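You operate a simulated robot arm through the tools that you are given. There is no shell and no other tool. Be economical: measure what you need, move in short steps, check, and stop when the job is done.

You run a simulated robot arm. Do the job below in one go: nothing can be reset, and whatever is moved stays where it is left.

Task
Press the yusuf button three times.

The check looks at the end state, three seconds after you hand in, the way a careful person would. Anything else that was tipped, shoved, dropped, spilled or broken makes it a failure.

Robot
A 6-joint arm with a two-finger parallel gripper, fixed in place. Base frame: the origin is at the foot of the arm, x ahead of it, y to its left, z up. Lengths are in mm, angles in rad, forces in N, time in s.
With the tool pointing down near the work surface it reaches from about 240 to 640 mm from the base axis. Its first joint turns from -1.152 to 1.152 rad. Payload 2.7 kg.
The tool frame sits at the grasp point between the pads (the TCP): z along the fingers, y along the line on which they close. The tips reach 23 mm beyond it. Largest opening 94 mm; finger width 38, thickness 10; the body of the gripper, 54 by 96 mm, starts 39 mm behind the TCP.
Orientation is that of the tool frame in the base frame, as a unit quaternion [x, y, z, w]. With the fingers straight down and closing along the base's y, the tool's x points along the base's -x, its y along +y and its z along -z.

Tools
- The arm moves only by the tool move_arm. Its argument "moves" is a list of rows, each a list of 7 numbers: the gripper command, from -1 (shut) to 1 (fully open), values between in proportion, then the shift along the tool's x, y, z in units of 40 mm (1.0 is 40 mm), then the turn, a rotation vector about the tool's x, y, z in units of 6 degrees (1.0 is 6 degrees). In form: [[grip, dx, dy, dz, wx, wy, wz], ...]. A call has 1 to 10 rows; each row shifts and turns the commanded pose from where the row before left it, along the tool's axes as they then stand. A call with a number of a shift or a turn outside -1 to 1 is refused whole. A row lasts 0.2 s, in which the tool goes at most 50 mm and 0.15 rad; a call with a longer step from one row to the next is refused whole, and so is a gripper value outside its range. Where a pose cannot be reached the arm comes as near as it can. A force on the tool above 40 N (or 10 N above the force at the start of the call, whichever is more), or a blocked arm, ends the call early, and 0.2 s more pass. Each finger travels about 45 mm/s and halts on what it meets, pressing with about 26 N; the grip force reading is that of the motor and also rises with nothing between the fingers. The clock runs only during rows and for 0.2 s after the last one: add rows that do not move to give the fingers time. It gives the time, the measured TCP pose, the force on the tool (base axes), the opening and the grip force at its end, in the units of the frame above (readings bear some noise).
- Cameras (640 x 400 px; columns grow to the right, rows downward): "scene" is fixed at [90.4, -442.8, 1420.2]; the picture's right is [0.69, -0.72, 0.00], its down [-0.38, -0.36, -0.85] and it looks along [0.61, 0.59, -0.52] (base axes); focal length 332 px, centre (320, 200). "wrist" rides on the gripper at [86, 16, -75] in the tool frame; the picture's right is [-0.18, 0.98, 0.00], its down [-0.58, -0.11, -0.81] and it looks along [-0.79, -0.15, 0.59] (tool axes); focal length 243 px, centre (320, 200). There is no depth. A picture from a camera that has moved, and an enlarged one, comes with that camera's place and axes in the base frame and with its lens. The place of the scene camera against the robot may be out by one fixed shift of up to 18 mm in any direction.
- get_image(camera): a new picture of that camera. No time passes.
- zoom(camera, box): a new picture of the part [left, top, right, bottom] of that camera's present view, enlarged. No time passes.
- sign_off(): hands the job in; it is judged then, once.

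Go step by step. Nothing tells you positions but the pictures and the camera data: compare them with the known pose of the tool, close in by small moves and look again before you grip or let go. The budget is 90 turns and 46 pictures, counting those below and the enlarged ones. Unless the task says otherwise, let go and move clear before handing in, and close with one line.

The tools are called after "Call:" as name(argument=value, ...) on one line, values as JSON. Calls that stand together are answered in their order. move_arm: Moves the arm, as the interface text tells. Its arguments: {"type":"object","properties":{"moves":{"type":"array"}},"required":["moves"]} The other tools are called the same way: get_image (camera) takes a picture; zoom (camera, box) takes an enlarged picture of a part of a camera's view; sign_off () hands the job in.

At the start:

```text
t: 0.0
ee_pos: [473.1, -40.3, 1174.2]
tool_rot: [-0.001, 1.0, 0.0, 0.0]
contact_force: [-0.1, 0.0, -0.4]
gripper_width: 94.0
gripper_force: 0.1
```

scene: 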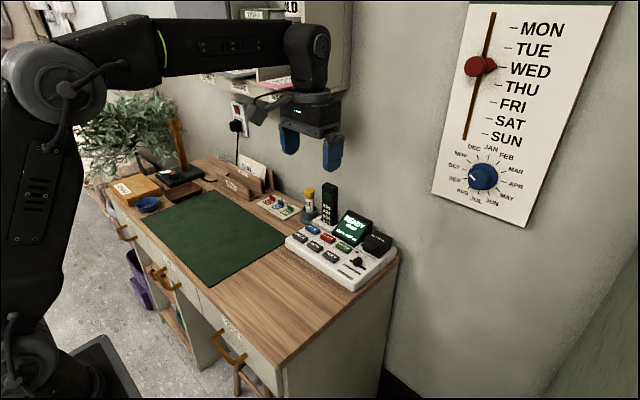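
wrist: 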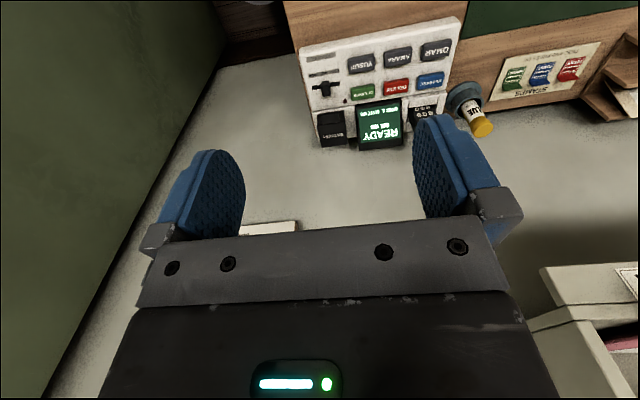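

I see a white desk device with a screen and labelled buttons; a grey one seems to read YUSUF. I'll enlarge both views to read the labels.

Call:
zoom(camera="scene", box=[270, 170, 410, 300])

Call:
zoom(camera="wrist", box=[290, 10, 490, 160])

```text
3.08 times, centred on (340, 235) of scene
camera zoom: at [90.4, -442.8, 1420.2], right [0.69, -0.72, 0.0], down [-0.38, -0.36, -0.85], along [0.61, 0.59, -0.52], focal length 1022 px, centre (258, 92)
```

zoom: 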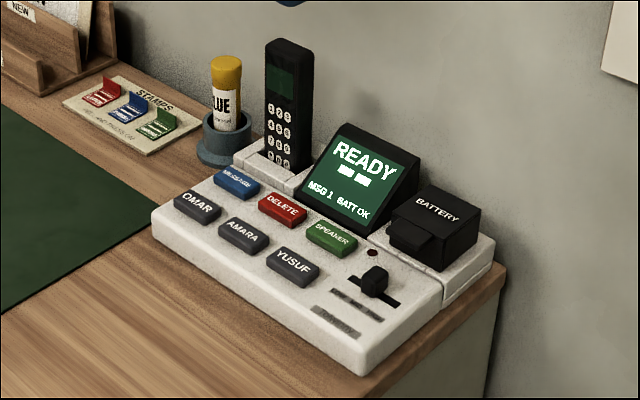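

```text
2.67 times, centred on (390, 85) of wrist
camera zoom: at [386.4, -25.6, 1250.6], right [0.18, 0.98, 0.0], down [0.58, -0.11, 0.81], along [0.79, -0.15, -0.59], focal length 647 px, centre (133, 507)
```

zoom: 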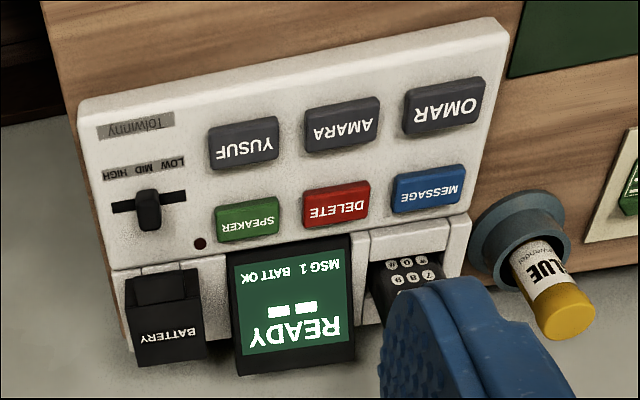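

The YUSUF button is the grey one nearest the free right edge, at roughly (575, 3, 835–870). I'll shut the gripper and come partway over it, then look again for parallax.

Call:
move_arm(moves=[[-1, -0.3, 0.22, 0.8, 0, 0, 0], [-1, -0.3, 0.22, 0.8, 0, 0, 0], [-1, -0.3, 0.22, 0.8, 0, 0, 0], [-1, -0.3, 0.22, 0.8, 0, 0, 0], [-1, -0.3, 0.22, 0.8, 0, 0, 0], [-1, 0, 0, 0, 0, 0, 0], [-1, 0, 0, 0, 0, 0, 0]])

Call:
get_image(camera="wrist")

Call:
zoom(camera="scene", box=[250, 110, 410, 300])

```text
t: 1.6
ee_pos: [532.8, 3.9, 1014.6]
tool_rot: [-0.001, 1.0, 0.0, 0.0]
contact_force: [0.2, -0.6, -0.8]
gripper_width: 0.0
gripper_force: 25.9
```

```text
41 pictures are left
camera wrist: at [446.2, 19.5, 1089.9], right [0.18, 0.98, 0.0], down [0.58, -0.11, 0.81], along [0.79, -0.15, -0.59], focal length 243 px, centre (320, 200)
```

wrist: 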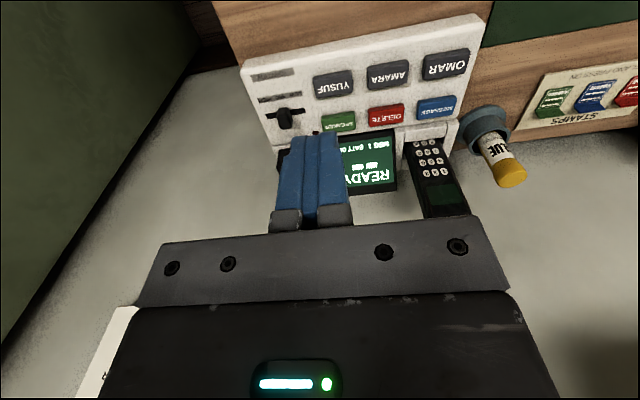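

```text
2.11 times, centred on (330, 205) of scene
camera zoom: at [90.4, -442.8, 1420.2], right [0.69, -0.72, 0.0], down [-0.38, -0.36, -0.85], along [0.61, 0.59, -0.52], focal length 699 px, centre (299, 190)
```

zoom: 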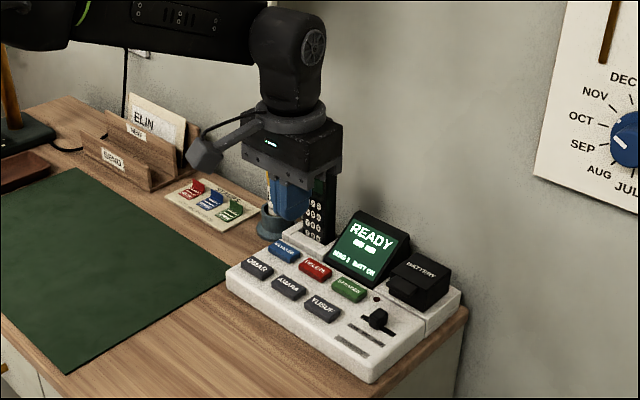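

The two wrist views put the button near (565–582, 7), height still uncertain (about 835–865). I'll go above it with the tips at about z = 905 and look again.

Call:
move_arm(moves=[[-1, -0.33, 0.03, 0.6, 0, 0, 0], [-1, -0.33, 0.03, 0.6, 0, 0, 0], [-1, -0.33, 0.02, 0.6, 0, 0, 0], [-1, 0, 0, 0.2, 0, 0, 0], [-1, 0, 0, 0, 0, 0, 0]])

Call:
get_image(camera="wrist")

Call:
zoom(camera="scene", box=[270, 170, 410, 300])

```text
t: 2.8
ee_pos: [571.6, 7.4, 934.7]
tool_rot: [0.0, 1.0, 0.0, 0.001]
contact_force: [0.2, -0.4, 0.1]
gripper_width: 0.1
gripper_force: 26.5
```

```text
39 pictures are left
camera wrist: at [485.8, 21.9, 1010.2], right [0.18, 0.98, 0.0], down [0.58, -0.11, 0.81], along [0.79, -0.15, -0.59], focal length 243 px, centre (320, 200)
```

wrist: 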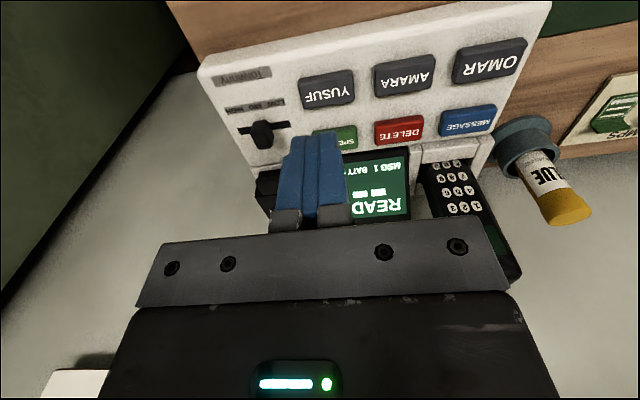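

```text
3.08 times, centred on (340, 235) of scene
camera zoom: at [90.4, -442.8, 1420.2], right [0.69, -0.72, 0.0], down [-0.38, -0.36, -0.85], along [0.61, 0.59, -0.52], focal length 1022 px, centre (258, 92)
```

zoom: 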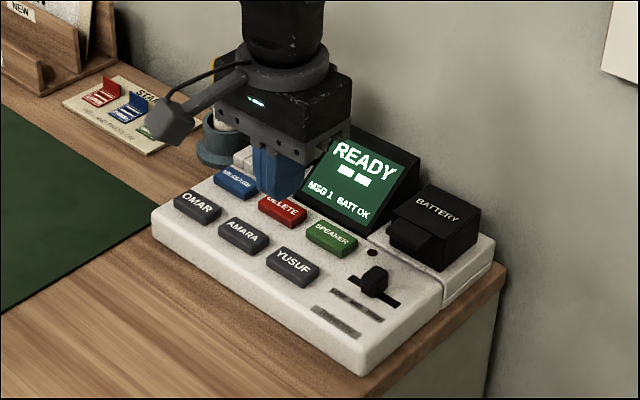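

Scene and wrist views agree best on about (575–582, 8). I'll descend a bit more to about z = 878 at the tips and compare the tips with the button directly.

Call:
move_arm(moves=[[-1, -0.05, 0, 0.5, 0, 0, 0], [-1, -0.05, 0, 0.4, 0, 0, 0], [-1, 0, 0, 0, 0, 0, 0]])

Call:
zoom(camera="wrist", box=[220, 20, 460, 170])

Call:
zoom(camera="scene", box=[300, 200, 400, 290])

```text
t: 3.6
ee_pos: [577.2, 7.2, 899.4]
tool_rot: [-0.002, 1.0, 0.001, 0.001]
contact_force: [0.5, -0.3, 0.9]
gripper_width: 0.0
gripper_force: 25.9
```

```text
2.67 times, centred on (340, 95) of wrist
camera zoom: at [490.6, 22.6, 974.7], right [0.18, 0.98, 0.0], down [0.58, -0.11, 0.81], along [0.79, -0.15, -0.59], focal length 647 px, centre (267, 480)
```

zoom: 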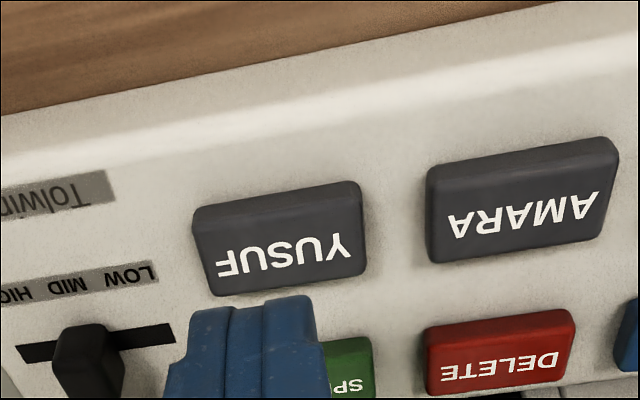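

```text
4.44 times, centred on (350, 245) of scene
camera zoom: at [90.4, -442.8, 1420.2], right [0.69, -0.72, 0.0], down [-0.38, -0.36, -0.85], along [0.61, 0.59, -0.52], focal length 1476 px, centre (187, 0)
```

zoom: 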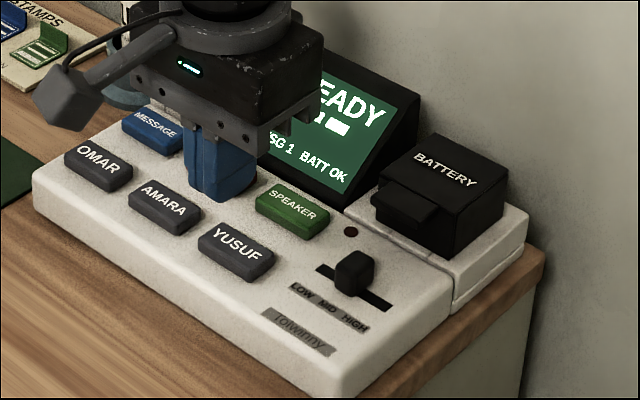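

Intersecting four wrist rays gives the YUSUF button top at about (577, 9, 845), so contact should come near TCP z = 868. The tip footprint clears SPEAKER; I'll approach to just above it.

Call:
move_arm(moves=[[-1, 0.05, 0.04, 0.3, 0, 0, 0], [-1, 0, 0, 0.25, 0, 0, 0], [-1, 0, 0, 0, 0, 0, 0]])

Call:
zoom(camera="wrist", box=[220, 60, 420, 200])

Call:
zoom(camera="scene", box=[300, 200, 400, 290])

```text
t: 4.4
ee_pos: [574.6, 9.0, 876.7]
tool_rot: [-0.001, 1.0, 0.0, 0.001]
contact_force: [-0.4, 0.3, -0.4]
gripper_width: 0.0
gripper_force: 26.3
```

```text
2.86 times, centred on (320, 130) of wrist
camera zoom: at [488.6, 24.2, 952.5], right [0.18, 0.98, 0.0], down [0.58, -0.11, 0.81], along [0.79, -0.15, -0.59], focal length 693 px, centre (320, 400)
```

zoom: 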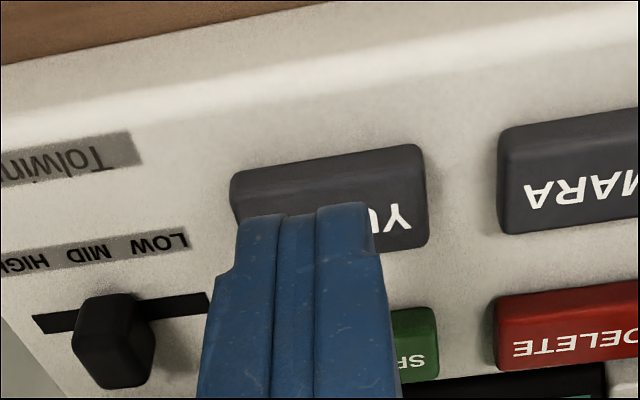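

```text
4.44 times, centred on (350, 245) of scene
camera zoom: at [90.4, -442.8, 1420.2], right [0.69, -0.72, 0.0], down [-0.38, -0.36, -0.85], along [0.61, 0.59, -0.52], focal length 1476 px, centre (187, 0)
```

zoom: 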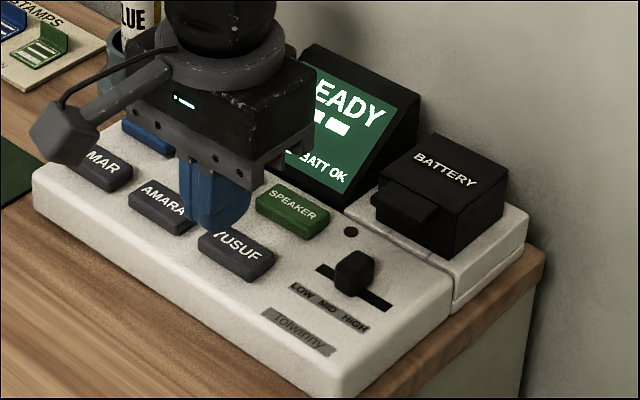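

The wrist and scene views disagree a little: they allow (577, 9, 845) up to (591, 8, 829). I'll shift to x about 583, which suits both, lower by 6 mm and look again.

Call:
move_arm(moves=[[-1, -0.22, 0, 0.0, 0, 0, 0], [-1, 0, 0, 0.15, 0, 0, 0], [-1, 0, 0, 0, 0, 0, 0]])

Call:
zoom(camera="wrist", box=[220, 60, 420, 200])

Call:
zoom(camera="scene", box=[325, 220, 385, 280])

```text
t: 5.2
ee_pos: [584.2, 8.6, 870.7]
tool_rot: [-0.001, 1.0, 0.001, 0.001]
contact_force: [0.5, 0.9, -0.1]
gripper_width: 0.0
gripper_force: 25.8
```

```text
2.86 times, centred on (320, 130) of wrist
camera zoom: at [497.5, 24.0, 946.8], right [0.18, 0.98, 0.0], down [0.58, -0.11, 0.81], along [0.79, -0.15, -0.59], focal length 693 px, centre (320, 400)
```

zoom: 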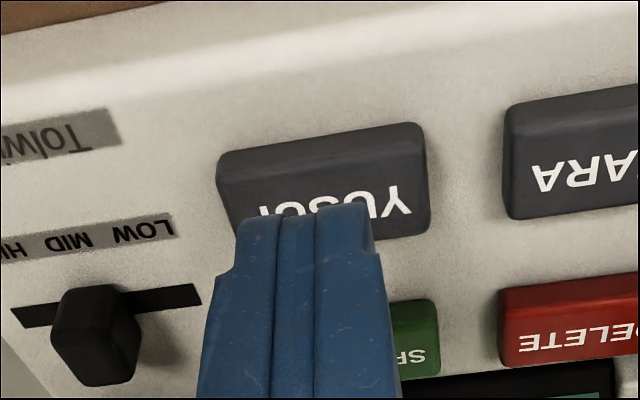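

```text
6.67 times, centred on (355, 250) of scene
camera zoom: at [90.4, -442.8, 1420.2], right [0.69, -0.72, 0.0], down [-0.38, -0.36, -0.85], along [0.61, 0.59, -0.52], focal length 2214 px, centre (87, -133)
```

zoom: 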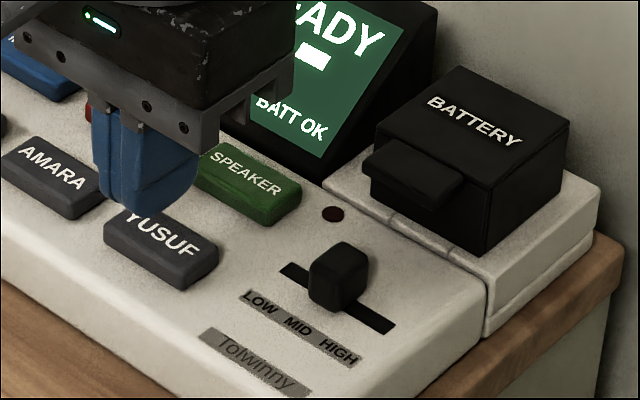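

The scene view now shows the button still about 15–18 mm below the tips and slightly farther out, so I take it at about (588, 8, 829). I'll shift 4 mm out and lower in small steps, watching the force.

Call:
move_arm(moves=[[-1, -0.1, 0, 0, 0, 0, 0], [-1, 0, 0, 0.05, 0, 0, 0], [-1, 0, 0, 0.05, 0, 0, 0], [-1, 0, 0, 0.05, 0, 0, 0], [-1, 0, 0, 0.05, 0, 0, 0], [-1, 0, 0, 0, 0, 0, 0]])

Call:
zoom(camera="scene", box=[325, 220, 385, 280])

Call:
zoom(camera="wrist", box=[220, 60, 420, 200])

```text
t: 6.6
ee_pos: [586.8, 8.3, 863.2]
tool_rot: [-0.002, 1.0, 0.0, 0.001]
contact_force: [-0.6, -0.9, 0.0]
gripper_width: 0.3
gripper_force: 25.8
```

```text
6.67 times, centred on (355, 250) of scene
camera zoom: at [90.4, -442.8, 1420.2], right [0.69, -0.72, 0.0], down [-0.38, -0.36, -0.85], along [0.61, 0.59, -0.52], focal length 2214 px, centre (87, -133)
```

zoom: 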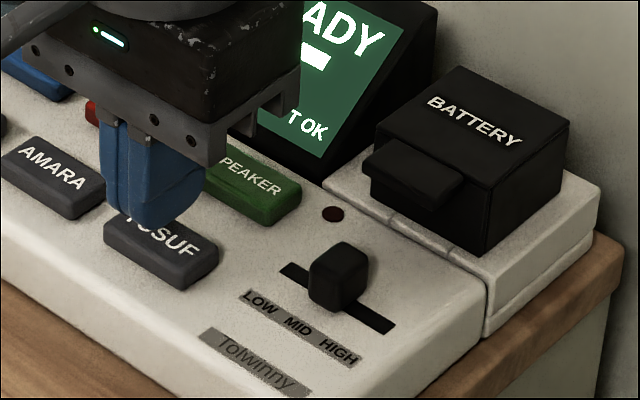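

```text
2.86 times, centred on (320, 130) of wrist
camera zoom: at [501.3, 23.5, 938.8], right [0.18, 0.98, 0.0], down [0.58, -0.11, 0.81], along [0.79, -0.15, -0.59], focal length 693 px, centre (320, 400)
```

zoom: 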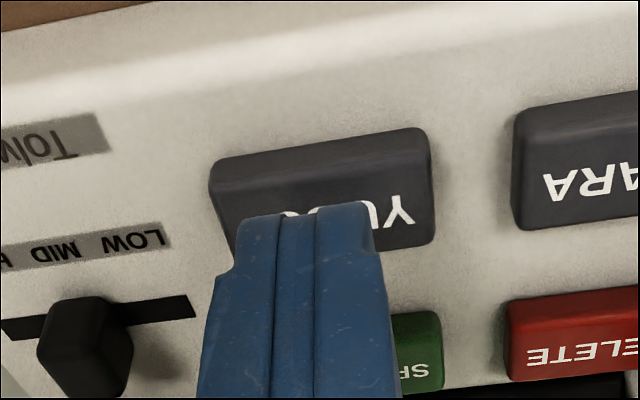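

No contact yet and the tips hang right over the button. I continue down in small steps until I feel it.

Call:
move_arm(moves=[[-1, 0, 0, 0.05, 0, 0, 0], [-1, 0, 0, 0.05, 0, 0, 0], [-1, 0, 0, 0.04, 0, 0, 0], [-1, 0, 0, 0, 0, 0, 0]])

Call:
zoom(camera="scene", box=[325, 220, 385, 280])

```text
t: 7.6
ee_pos: [586.3, 8.2, 858.5]
tool_rot: [-0.001, 1.0, -0.001, 0.001]
contact_force: [0.4, -0.1, 0.3]
gripper_width: 0.0
gripper_force: 25.9
```

```text
6.67 times, centred on (355, 250) of scene
camera zoom: at [90.4, -442.8, 1420.2], right [0.69, -0.72, 0.0], down [-0.38, -0.36, -0.85], along [0.61, 0.59, -0.52], focal length 2214 px, centre (87, -133)
```

zoom: 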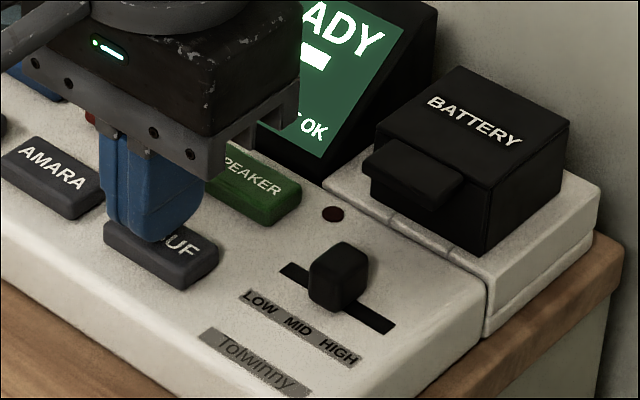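

Nearly touching, and well within the button's outline. Continuing down in finer steps.

Call:
move_arm(moves=[[-1, 0, -0.04, 0, 0, 0, 0], [-1, 0, 0, 0.04, 0, 0, 0], [-1, 0, 0, 0.04, 0, 0, 0], [-1, 0, 0, 0.04, 0, 0, 0], [-1, 0, 0, 0, 0, 0, 0]])

Call:
zoom(camera="scene", box=[325, 220, 385, 280])

```text
t: 8.8
ee_pos: [586.5, 7.1, 853.2]
tool_rot: [-0.001, 1.0, 0.0, 0.001]
contact_force: [0.8, -0.1, 0.5]
gripper_width: 0.2
gripper_force: 26.1
```

```text
6.67 times, centred on (355, 250) of scene
camera zoom: at [90.4, -442.8, 1420.2], right [0.69, -0.72, 0.0], down [-0.38, -0.36, -0.85], along [0.61, 0.59, -0.52], focal length 2214 px, centre (87, -133)
```

zoom: 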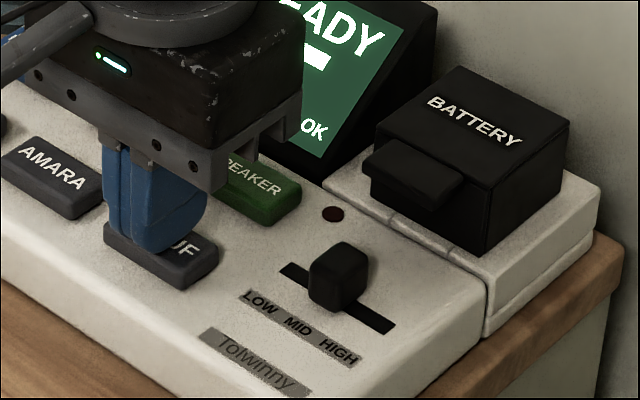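

Still no force at tip z = 830. I'll check with the wrist camera that the tips stay aligned with the button.

Call:
zoom(camera="wrist", box=[220, 60, 420, 200])

Call:
get_image(camera="scene")

```text
2.86 times, centred on (320, 130) of wrist
camera zoom: at [501.1, 22.0, 928.2], right [0.18, 0.98, 0.0], down [0.58, -0.11, 0.81], along [0.79, -0.15, -0.59], focal length 693 px, centre (320, 400)
```

zoom: 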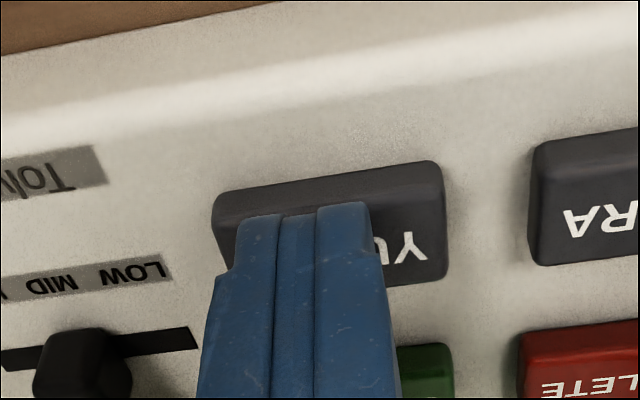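

```text
26 pictures are left
```

scene: 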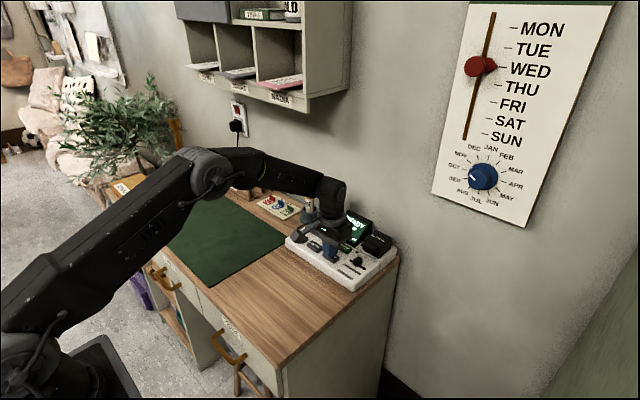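

The wrist view shows good alignment, with the button very close. I'll nudge 2 mm out and continue in fine steps.

Call:
move_arm(moves=[[-1, -0.06, 0, 0, 0, 0, 0], [-1, 0, 0, 0.03, 0, 0, 0], [-1, 0, 0, 0.03, 0, 0, 0], [-1, 0, 0, 0, 0, 0, 0]])

```text
t: 9.8
ee_pos: [588.8, 7.6, 851.9]
tool_rot: [-0.001, 1.0, 0.0, 0.001]
contact_force: [-0.5, 1.0, -0.2]
gripper_width: 0.1
gripper_force: 25.2
```

Call:
move_arm(moves=[[-1, 0, 0, 0.03, 0, 0, 0], [-1, 0, 0, 0.03, 0, 0, 0], [-1, 0, 0, 0, 0, 0, 0]])

Call:
zoom(camera="scene", box=[320, 200, 390, 280])

```text
t: 10.6
ee_pos: [589.2, 7.0, 847.2]
tool_rot: [-0.001, 1.0, 0.0, 0.001]
contact_force: [0.7, -0.1, 1.2]
gripper_width: 0.0
gripper_force: 26.0
```

```text
5.00 times, centred on (355, 240) of scene
camera zoom: at [90.4, -442.8, 1420.2], right [0.69, -0.72, 0.0], down [-0.38, -0.36, -0.85], along [0.61, 0.59, -0.52], focal length 1661 px, centre (145, 0)
```

zoom: 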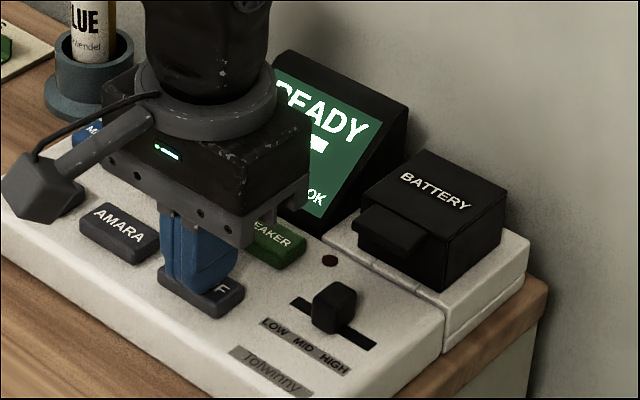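

Force is barely rising and the tips look to be on the button's face now. I continue.

Call:
move_arm(moves=[[-1, 0, 0, 0.04, 0, 0, 0], [-1, 0, 0, 0, 0, 0, 0]])

```text
t: 11.2
ee_pos: [589.7, 6.8, 847.2]
tool_rot: [-0.001, 1.0, 0.0, 0.001]
contact_force: [0.9, 0.5, 1.4]
gripper_width: 0.2
gripper_force: 25.6
```

Call:
move_arm(moves=[[-1, 0, 0, 0.04, 0, 0, 0], [-1, 0, 0, 0, 0, 0, 0]])

Call:
zoom(camera="scene", box=[320, 200, 390, 280])

```text
t: 11.8
ee_pos: [589.5, 7.8, 845.5]
tool_rot: [-0.001, 1.0, 0.0, 0.002]
contact_force: [0.8, -0.2, 1.9]
gripper_width: 0.1
gripper_force: 26.2
```

```text
5.00 times, centred on (355, 240) of scene
camera zoom: at [90.4, -442.8, 1420.2], right [0.69, -0.72, 0.0], down [-0.38, -0.36, -0.85], along [0.61, 0.59, -0.52], focal length 1661 px, centre (145, 0)
```

zoom: 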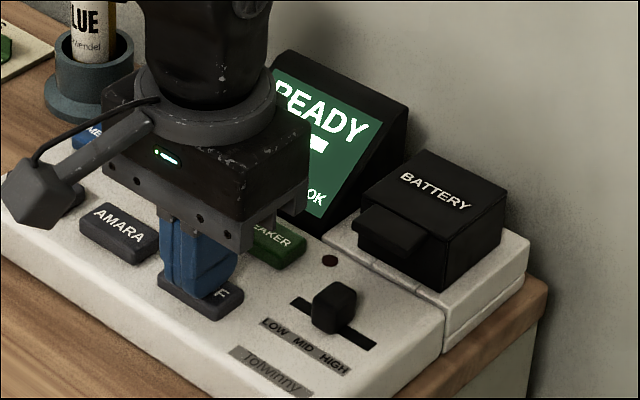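

Force is growing steadily (about 1.9 N) and the button is moving with the tips, so contact was near TCP z = 848. I press further.

Call:
move_arm(moves=[[-1, 0, 0, 0.04, 0, 0, 0], [-1, 0, 0, 0, 0, 0, 0]])

Call:
get_image(camera="wrist")

```text
t: 12.4
ee_pos: [589.6, 7.9, 843.2]
tool_rot: [-0.001, 1.0, 0.0, 0.001]
contact_force: [1.8, 0.6, 4.6]
gripper_width: 0.0
gripper_force: 26.5
```

```text
23 pictures are left
camera wrist: at [503.5, 22.2, 919.1], right [0.18, 0.98, 0.0], down [0.58, -0.11, 0.81], along [0.79, -0.15, -0.59], focal length 243 px, centre (320, 200)
```

wrist: 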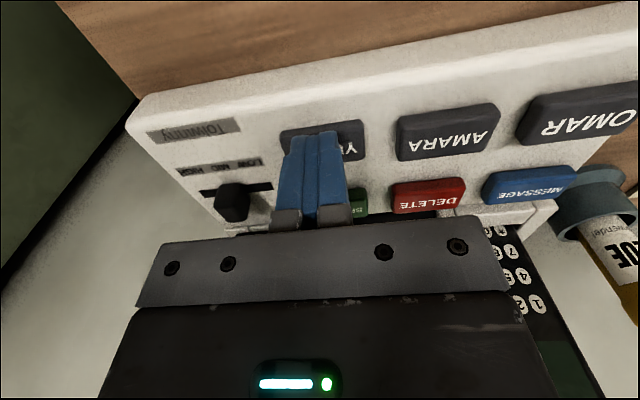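

The force jumped to 4.6 N and the button sits visibly lower than its neighbours. I'll check the display for a response.

Call:
zoom(camera="scene", box=[320, 200, 390, 280])

```text
5.00 times, centred on (355, 240) of scene
camera zoom: at [90.4, -442.8, 1420.2], right [0.69, -0.72, 0.0], down [-0.38, -0.36, -0.85], along [0.61, 0.59, -0.52], focal length 1661 px, centre (145, 0)
```

zoom: 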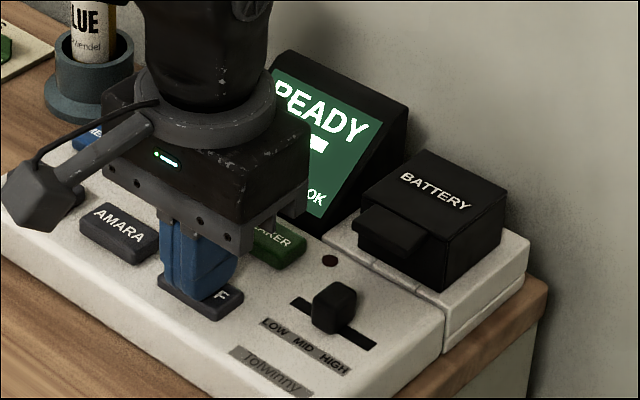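

The display hasn't changed. I press a little further to see whether the button has bottomed out.

Call:
move_arm(moves=[[-1, 0, 0, 0.04, 0, 0, 0], [-1, 0, 0, 0, 0, 0, 0]])

Call:
zoom(camera="scene", box=[320, 200, 390, 280])

```text
t: 13.0
ee_pos: [590.1, 7.1, 843.0]
tool_rot: [-0.001, 1.0, 0.0, 0.001]
contact_force: [-5.9, 2.2, 14.1]
gripper_width: 0.0
gripper_force: 26.3
```

```text
5.00 times, centred on (355, 240) of scene
camera zoom: at [90.0, -442.8, 1420.2], right [0.69, -0.72, 0.0], down [-0.38, -0.36, -0.85], along [0.61, 0.59, -0.52], focal length 1661 px, centre (145, 0)
```

zoom: 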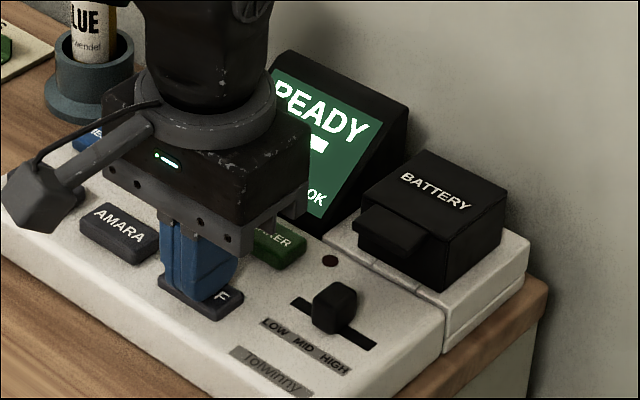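

It has bottomed (14 N, no more travel), so that is press one. I lift about 14 mm to release fully and check the display.

Call:
move_arm(moves=[[-1, 0, 0, -0.1, 0, 0, 0], [-1, 0, 0, -0.1, 0, 0, 0], [-1, 0, 0, -0.15, 0, 0, 0], [-1, 0, 0, 0, 0, 0, 0]])

Call:
zoom(camera="scene", box=[320, 200, 390, 280])

```text
t: 14.0
ee_pos: [588.2, 8.3, 854.5]
tool_rot: [0.0, 1.0, 0.0, 0.0]
contact_force: [-0.4, -0.2, 0.6]
gripper_width: 0.1
gripper_force: 26.3
```

```text
5.00 times, centred on (355, 240) of scene
camera zoom: at [90.4, -442.8, 1420.2], right [0.69, -0.72, 0.0], down [-0.38, -0.36, -0.85], along [0.61, 0.59, -0.52], focal length 1661 px, centre (145, 0)
```

zoom: 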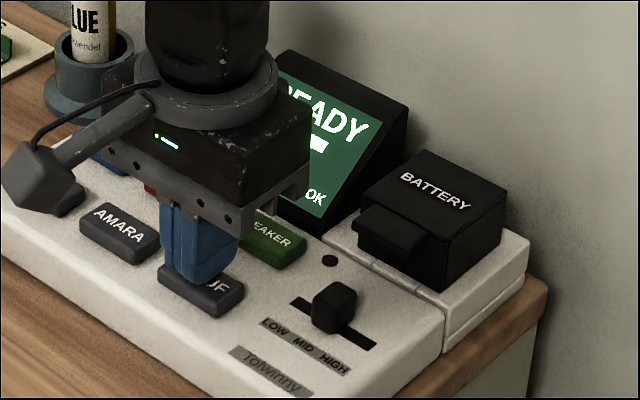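

The button has sprung back. Part of the display is hidden, so I'll rise straight up to see whether it registered the press.

Call:
move_arm(moves=[[-1, 0, 0, -0.8, 0, 0, 0], [-1, 0, 0, -0.8, 0, 0, 0], [-1, 0, 0, -0.8, 0, 0, 0], [-1, 0, 0, 0, 0, 0, 0]])

Call:
zoom(camera="scene", box=[320, 200, 390, 280])

Call:
zoom(camera="wrist", box=[220, 20, 540, 220])

```text
t: 15.0
ee_pos: [590.4, 6.9, 952.1]
tool_rot: [-0.001, 1.0, 0.0, 0.001]
contact_force: [-0.1, -0.3, 0.1]
gripper_width: 0.0
gripper_force: 26.4
```

```text
5.00 times, centred on (355, 240) of scene
camera zoom: at [90.4, -442.8, 1420.2], right [0.69, -0.72, 0.0], down [-0.38, -0.36, -0.85], along [0.61, 0.59, -0.52], focal length 1661 px, centre (145, 0)
```

zoom: 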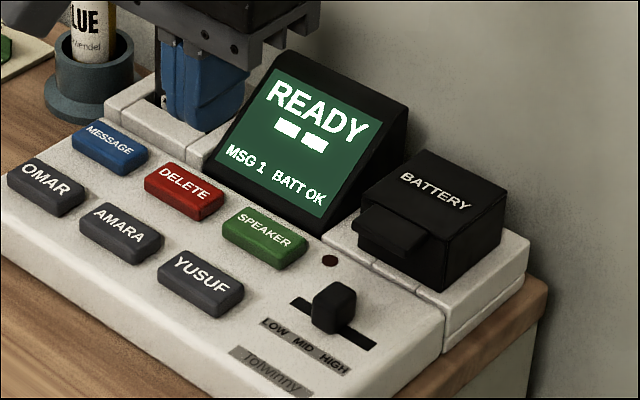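

```text
2.00 times, centred on (380, 120) of wrist
camera zoom: at [503.8, 22.1, 1027.4], right [0.18, 0.98, 0.0], down [0.58, -0.11, 0.81], along [0.79, -0.15, -0.59], focal length 485 px, centre (200, 360)
```

zoom: 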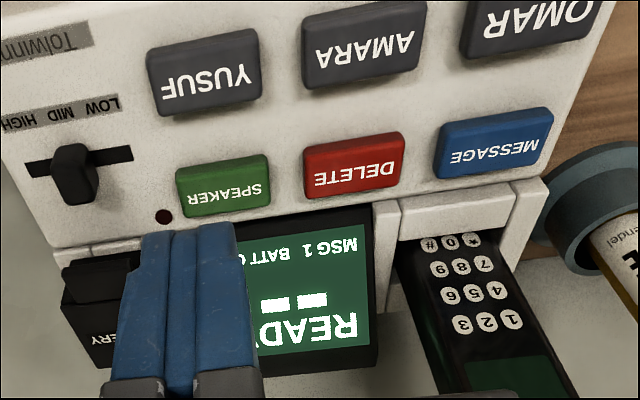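

The display is static, so the evidence for press one is the bottoming out and spring back. I go back down the same path, press to the same depth, hold and see the force.

Call:
move_arm(moves=[[-1, 0, 0, 0.8, 0, 0, 0], [-1, 0, 0, 0.8, 0, 0, 0], [-1, 0, 0, 0.8, 0, 0, 0], [-1, 0, 0, 0, 0, 0, 0], [-1, 0, 0, 0.15, 0, 0, 0], [-1, 0, 0, 0.1, 0, 0, 0], [-1, 0, 0, 0.05, 0, 0, 0], [-1, 0, 0, 0.05, 0, 0, 0], [-1, 0, 0, 0, 0, 0, 0]])

Call:
zoom(camera="scene", box=[320, 200, 390, 280])

```text
t: 17.0
ee_pos: [589.2, 5.9, 843.2]
tool_rot: [0.0, 1.0, 0.0, 0.002]
contact_force: [-5.0, 0.2, 12.9]
gripper_width: 0.0
gripper_force: 26.0
```

```text
5.00 times, centred on (355, 240) of scene
camera zoom: at [90.1, -442.8, 1420.2], right [0.69, -0.72, 0.0], down [-0.38, -0.36, -0.85], along [0.61, 0.59, -0.52], focal length 1661 px, centre (145, 0)
```

zoom: 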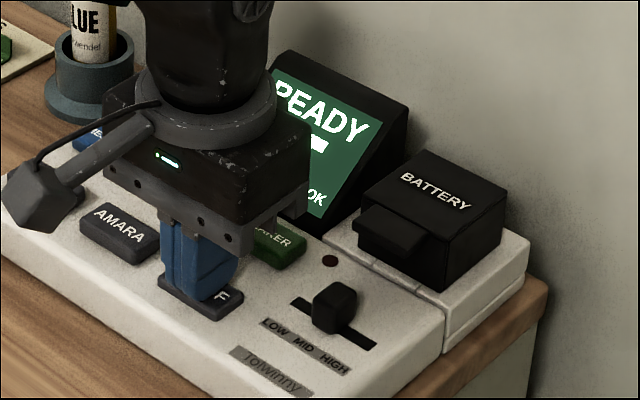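

Press two bottomed out the same way (12.9 N). I release, pause above, and press a third time.

Call:
move_arm(moves=[[-1, 0, 0, -0.1, 0, 0, 0], [-1, 0, 0, -0.1, 0, 0, 0], [-1, 0, 0, -0.15, 0, 0, 0], [-1, 0, 0, 0, 0, 0, 0], [-1, 0, 0, 0, 0, 0, 0]])

Call:
zoom(camera="scene", box=[320, 200, 390, 280])

```text
t: 18.2
ee_pos: [589.3, 6.9, 854.7]
tool_rot: [-0.001, 1.0, 0.0, 0.001]
contact_force: [-0.7, 0.8, 0.8]
gripper_width: 0.0
gripper_force: 26.0
```

```text
5.00 times, centred on (355, 240) of scene
camera zoom: at [90.4, -442.8, 1420.2], right [0.69, -0.72, 0.0], down [-0.38, -0.36, -0.85], along [0.61, 0.59, -0.52], focal length 1661 px, centre (145, 0)
```

zoom: 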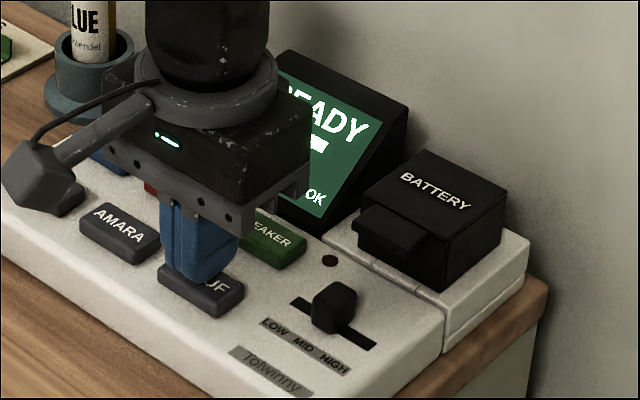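

The button is fully up again and nothing else has moved. Now press three.

Call:
move_arm(moves=[[-1, 0, 0, 0.15, 0, 0, 0], [-1, 0, 0, 0.1, 0, 0, 0], [-1, 0, 0, 0.05, 0, 0, 0], [-1, 0, 0, 0.05, 0, 0, 0], [-1, 0, 0, 0, 0, 0, 0]])

```text
t: 19.4
ee_pos: [591.2, 6.6, 843.0]
tool_rot: [0.0, 1.0, 0.0, 0.002]
contact_force: [-7.1, 1.6, 15.7]
gripper_width: 0.0
gripper_force: 26.0
```

Press three bottomed out at 15.7 N. I release and rise well clear.

Call:
move_arm(moves=[[-1, 0, 0, -0.1, 0, 0, 0], [-1, 0, 0, -0.1, 0, 0, 0], [-1, 0, 0, -0.3, 0, 0, 0], [-1, 0, 0, -0.8, 0, 0, 0], [-1, 0, 0, -0.8, 0, 0, 0], [-1, 0, 0, -0.8, 0, 0, 0], [-1, 0, 0, 0, 0, 0, 0]])

Call:
zoom(camera="scene", box=[270, 170, 410, 300])

```text
t: 21.0
ee_pos: [589.2, 8.0, 958.0]
tool_rot: [-0.001, 1.0, 0.0, 0.001]
contact_force: [0.2, -0.4, -1.1]
gripper_width: 0.1
gripper_force: 26.3
```

```text
3.08 times, centred on (340, 235) of scene
camera zoom: at [90.4, -442.8, 1420.2], right [0.69, -0.72, 0.0], down [-0.38, -0.36, -0.85], along [0.61, 0.59, -0.52], focal length 1022 px, centre (258, 92)
```

zoom: 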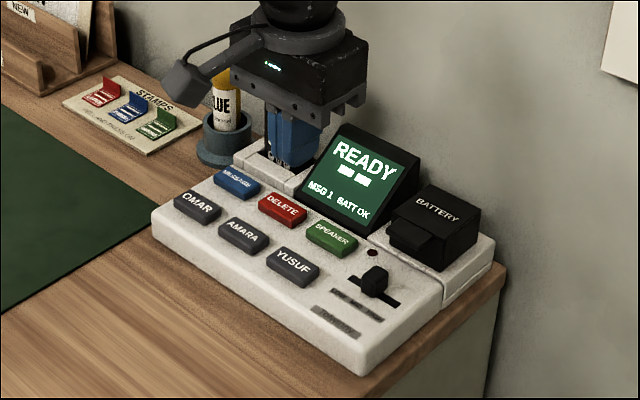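

The button is up, the device and everything around it look unmoved, and the arm is clear, so I hand in.

Call:
sign_off()

```text
The job is handed in.
```

I pressed the YUSUF button three times, each time down to its stop (13–16 N) and fully released. The device's display never changed, so my count rests on the force readings and on seeing the button spring back after each press.
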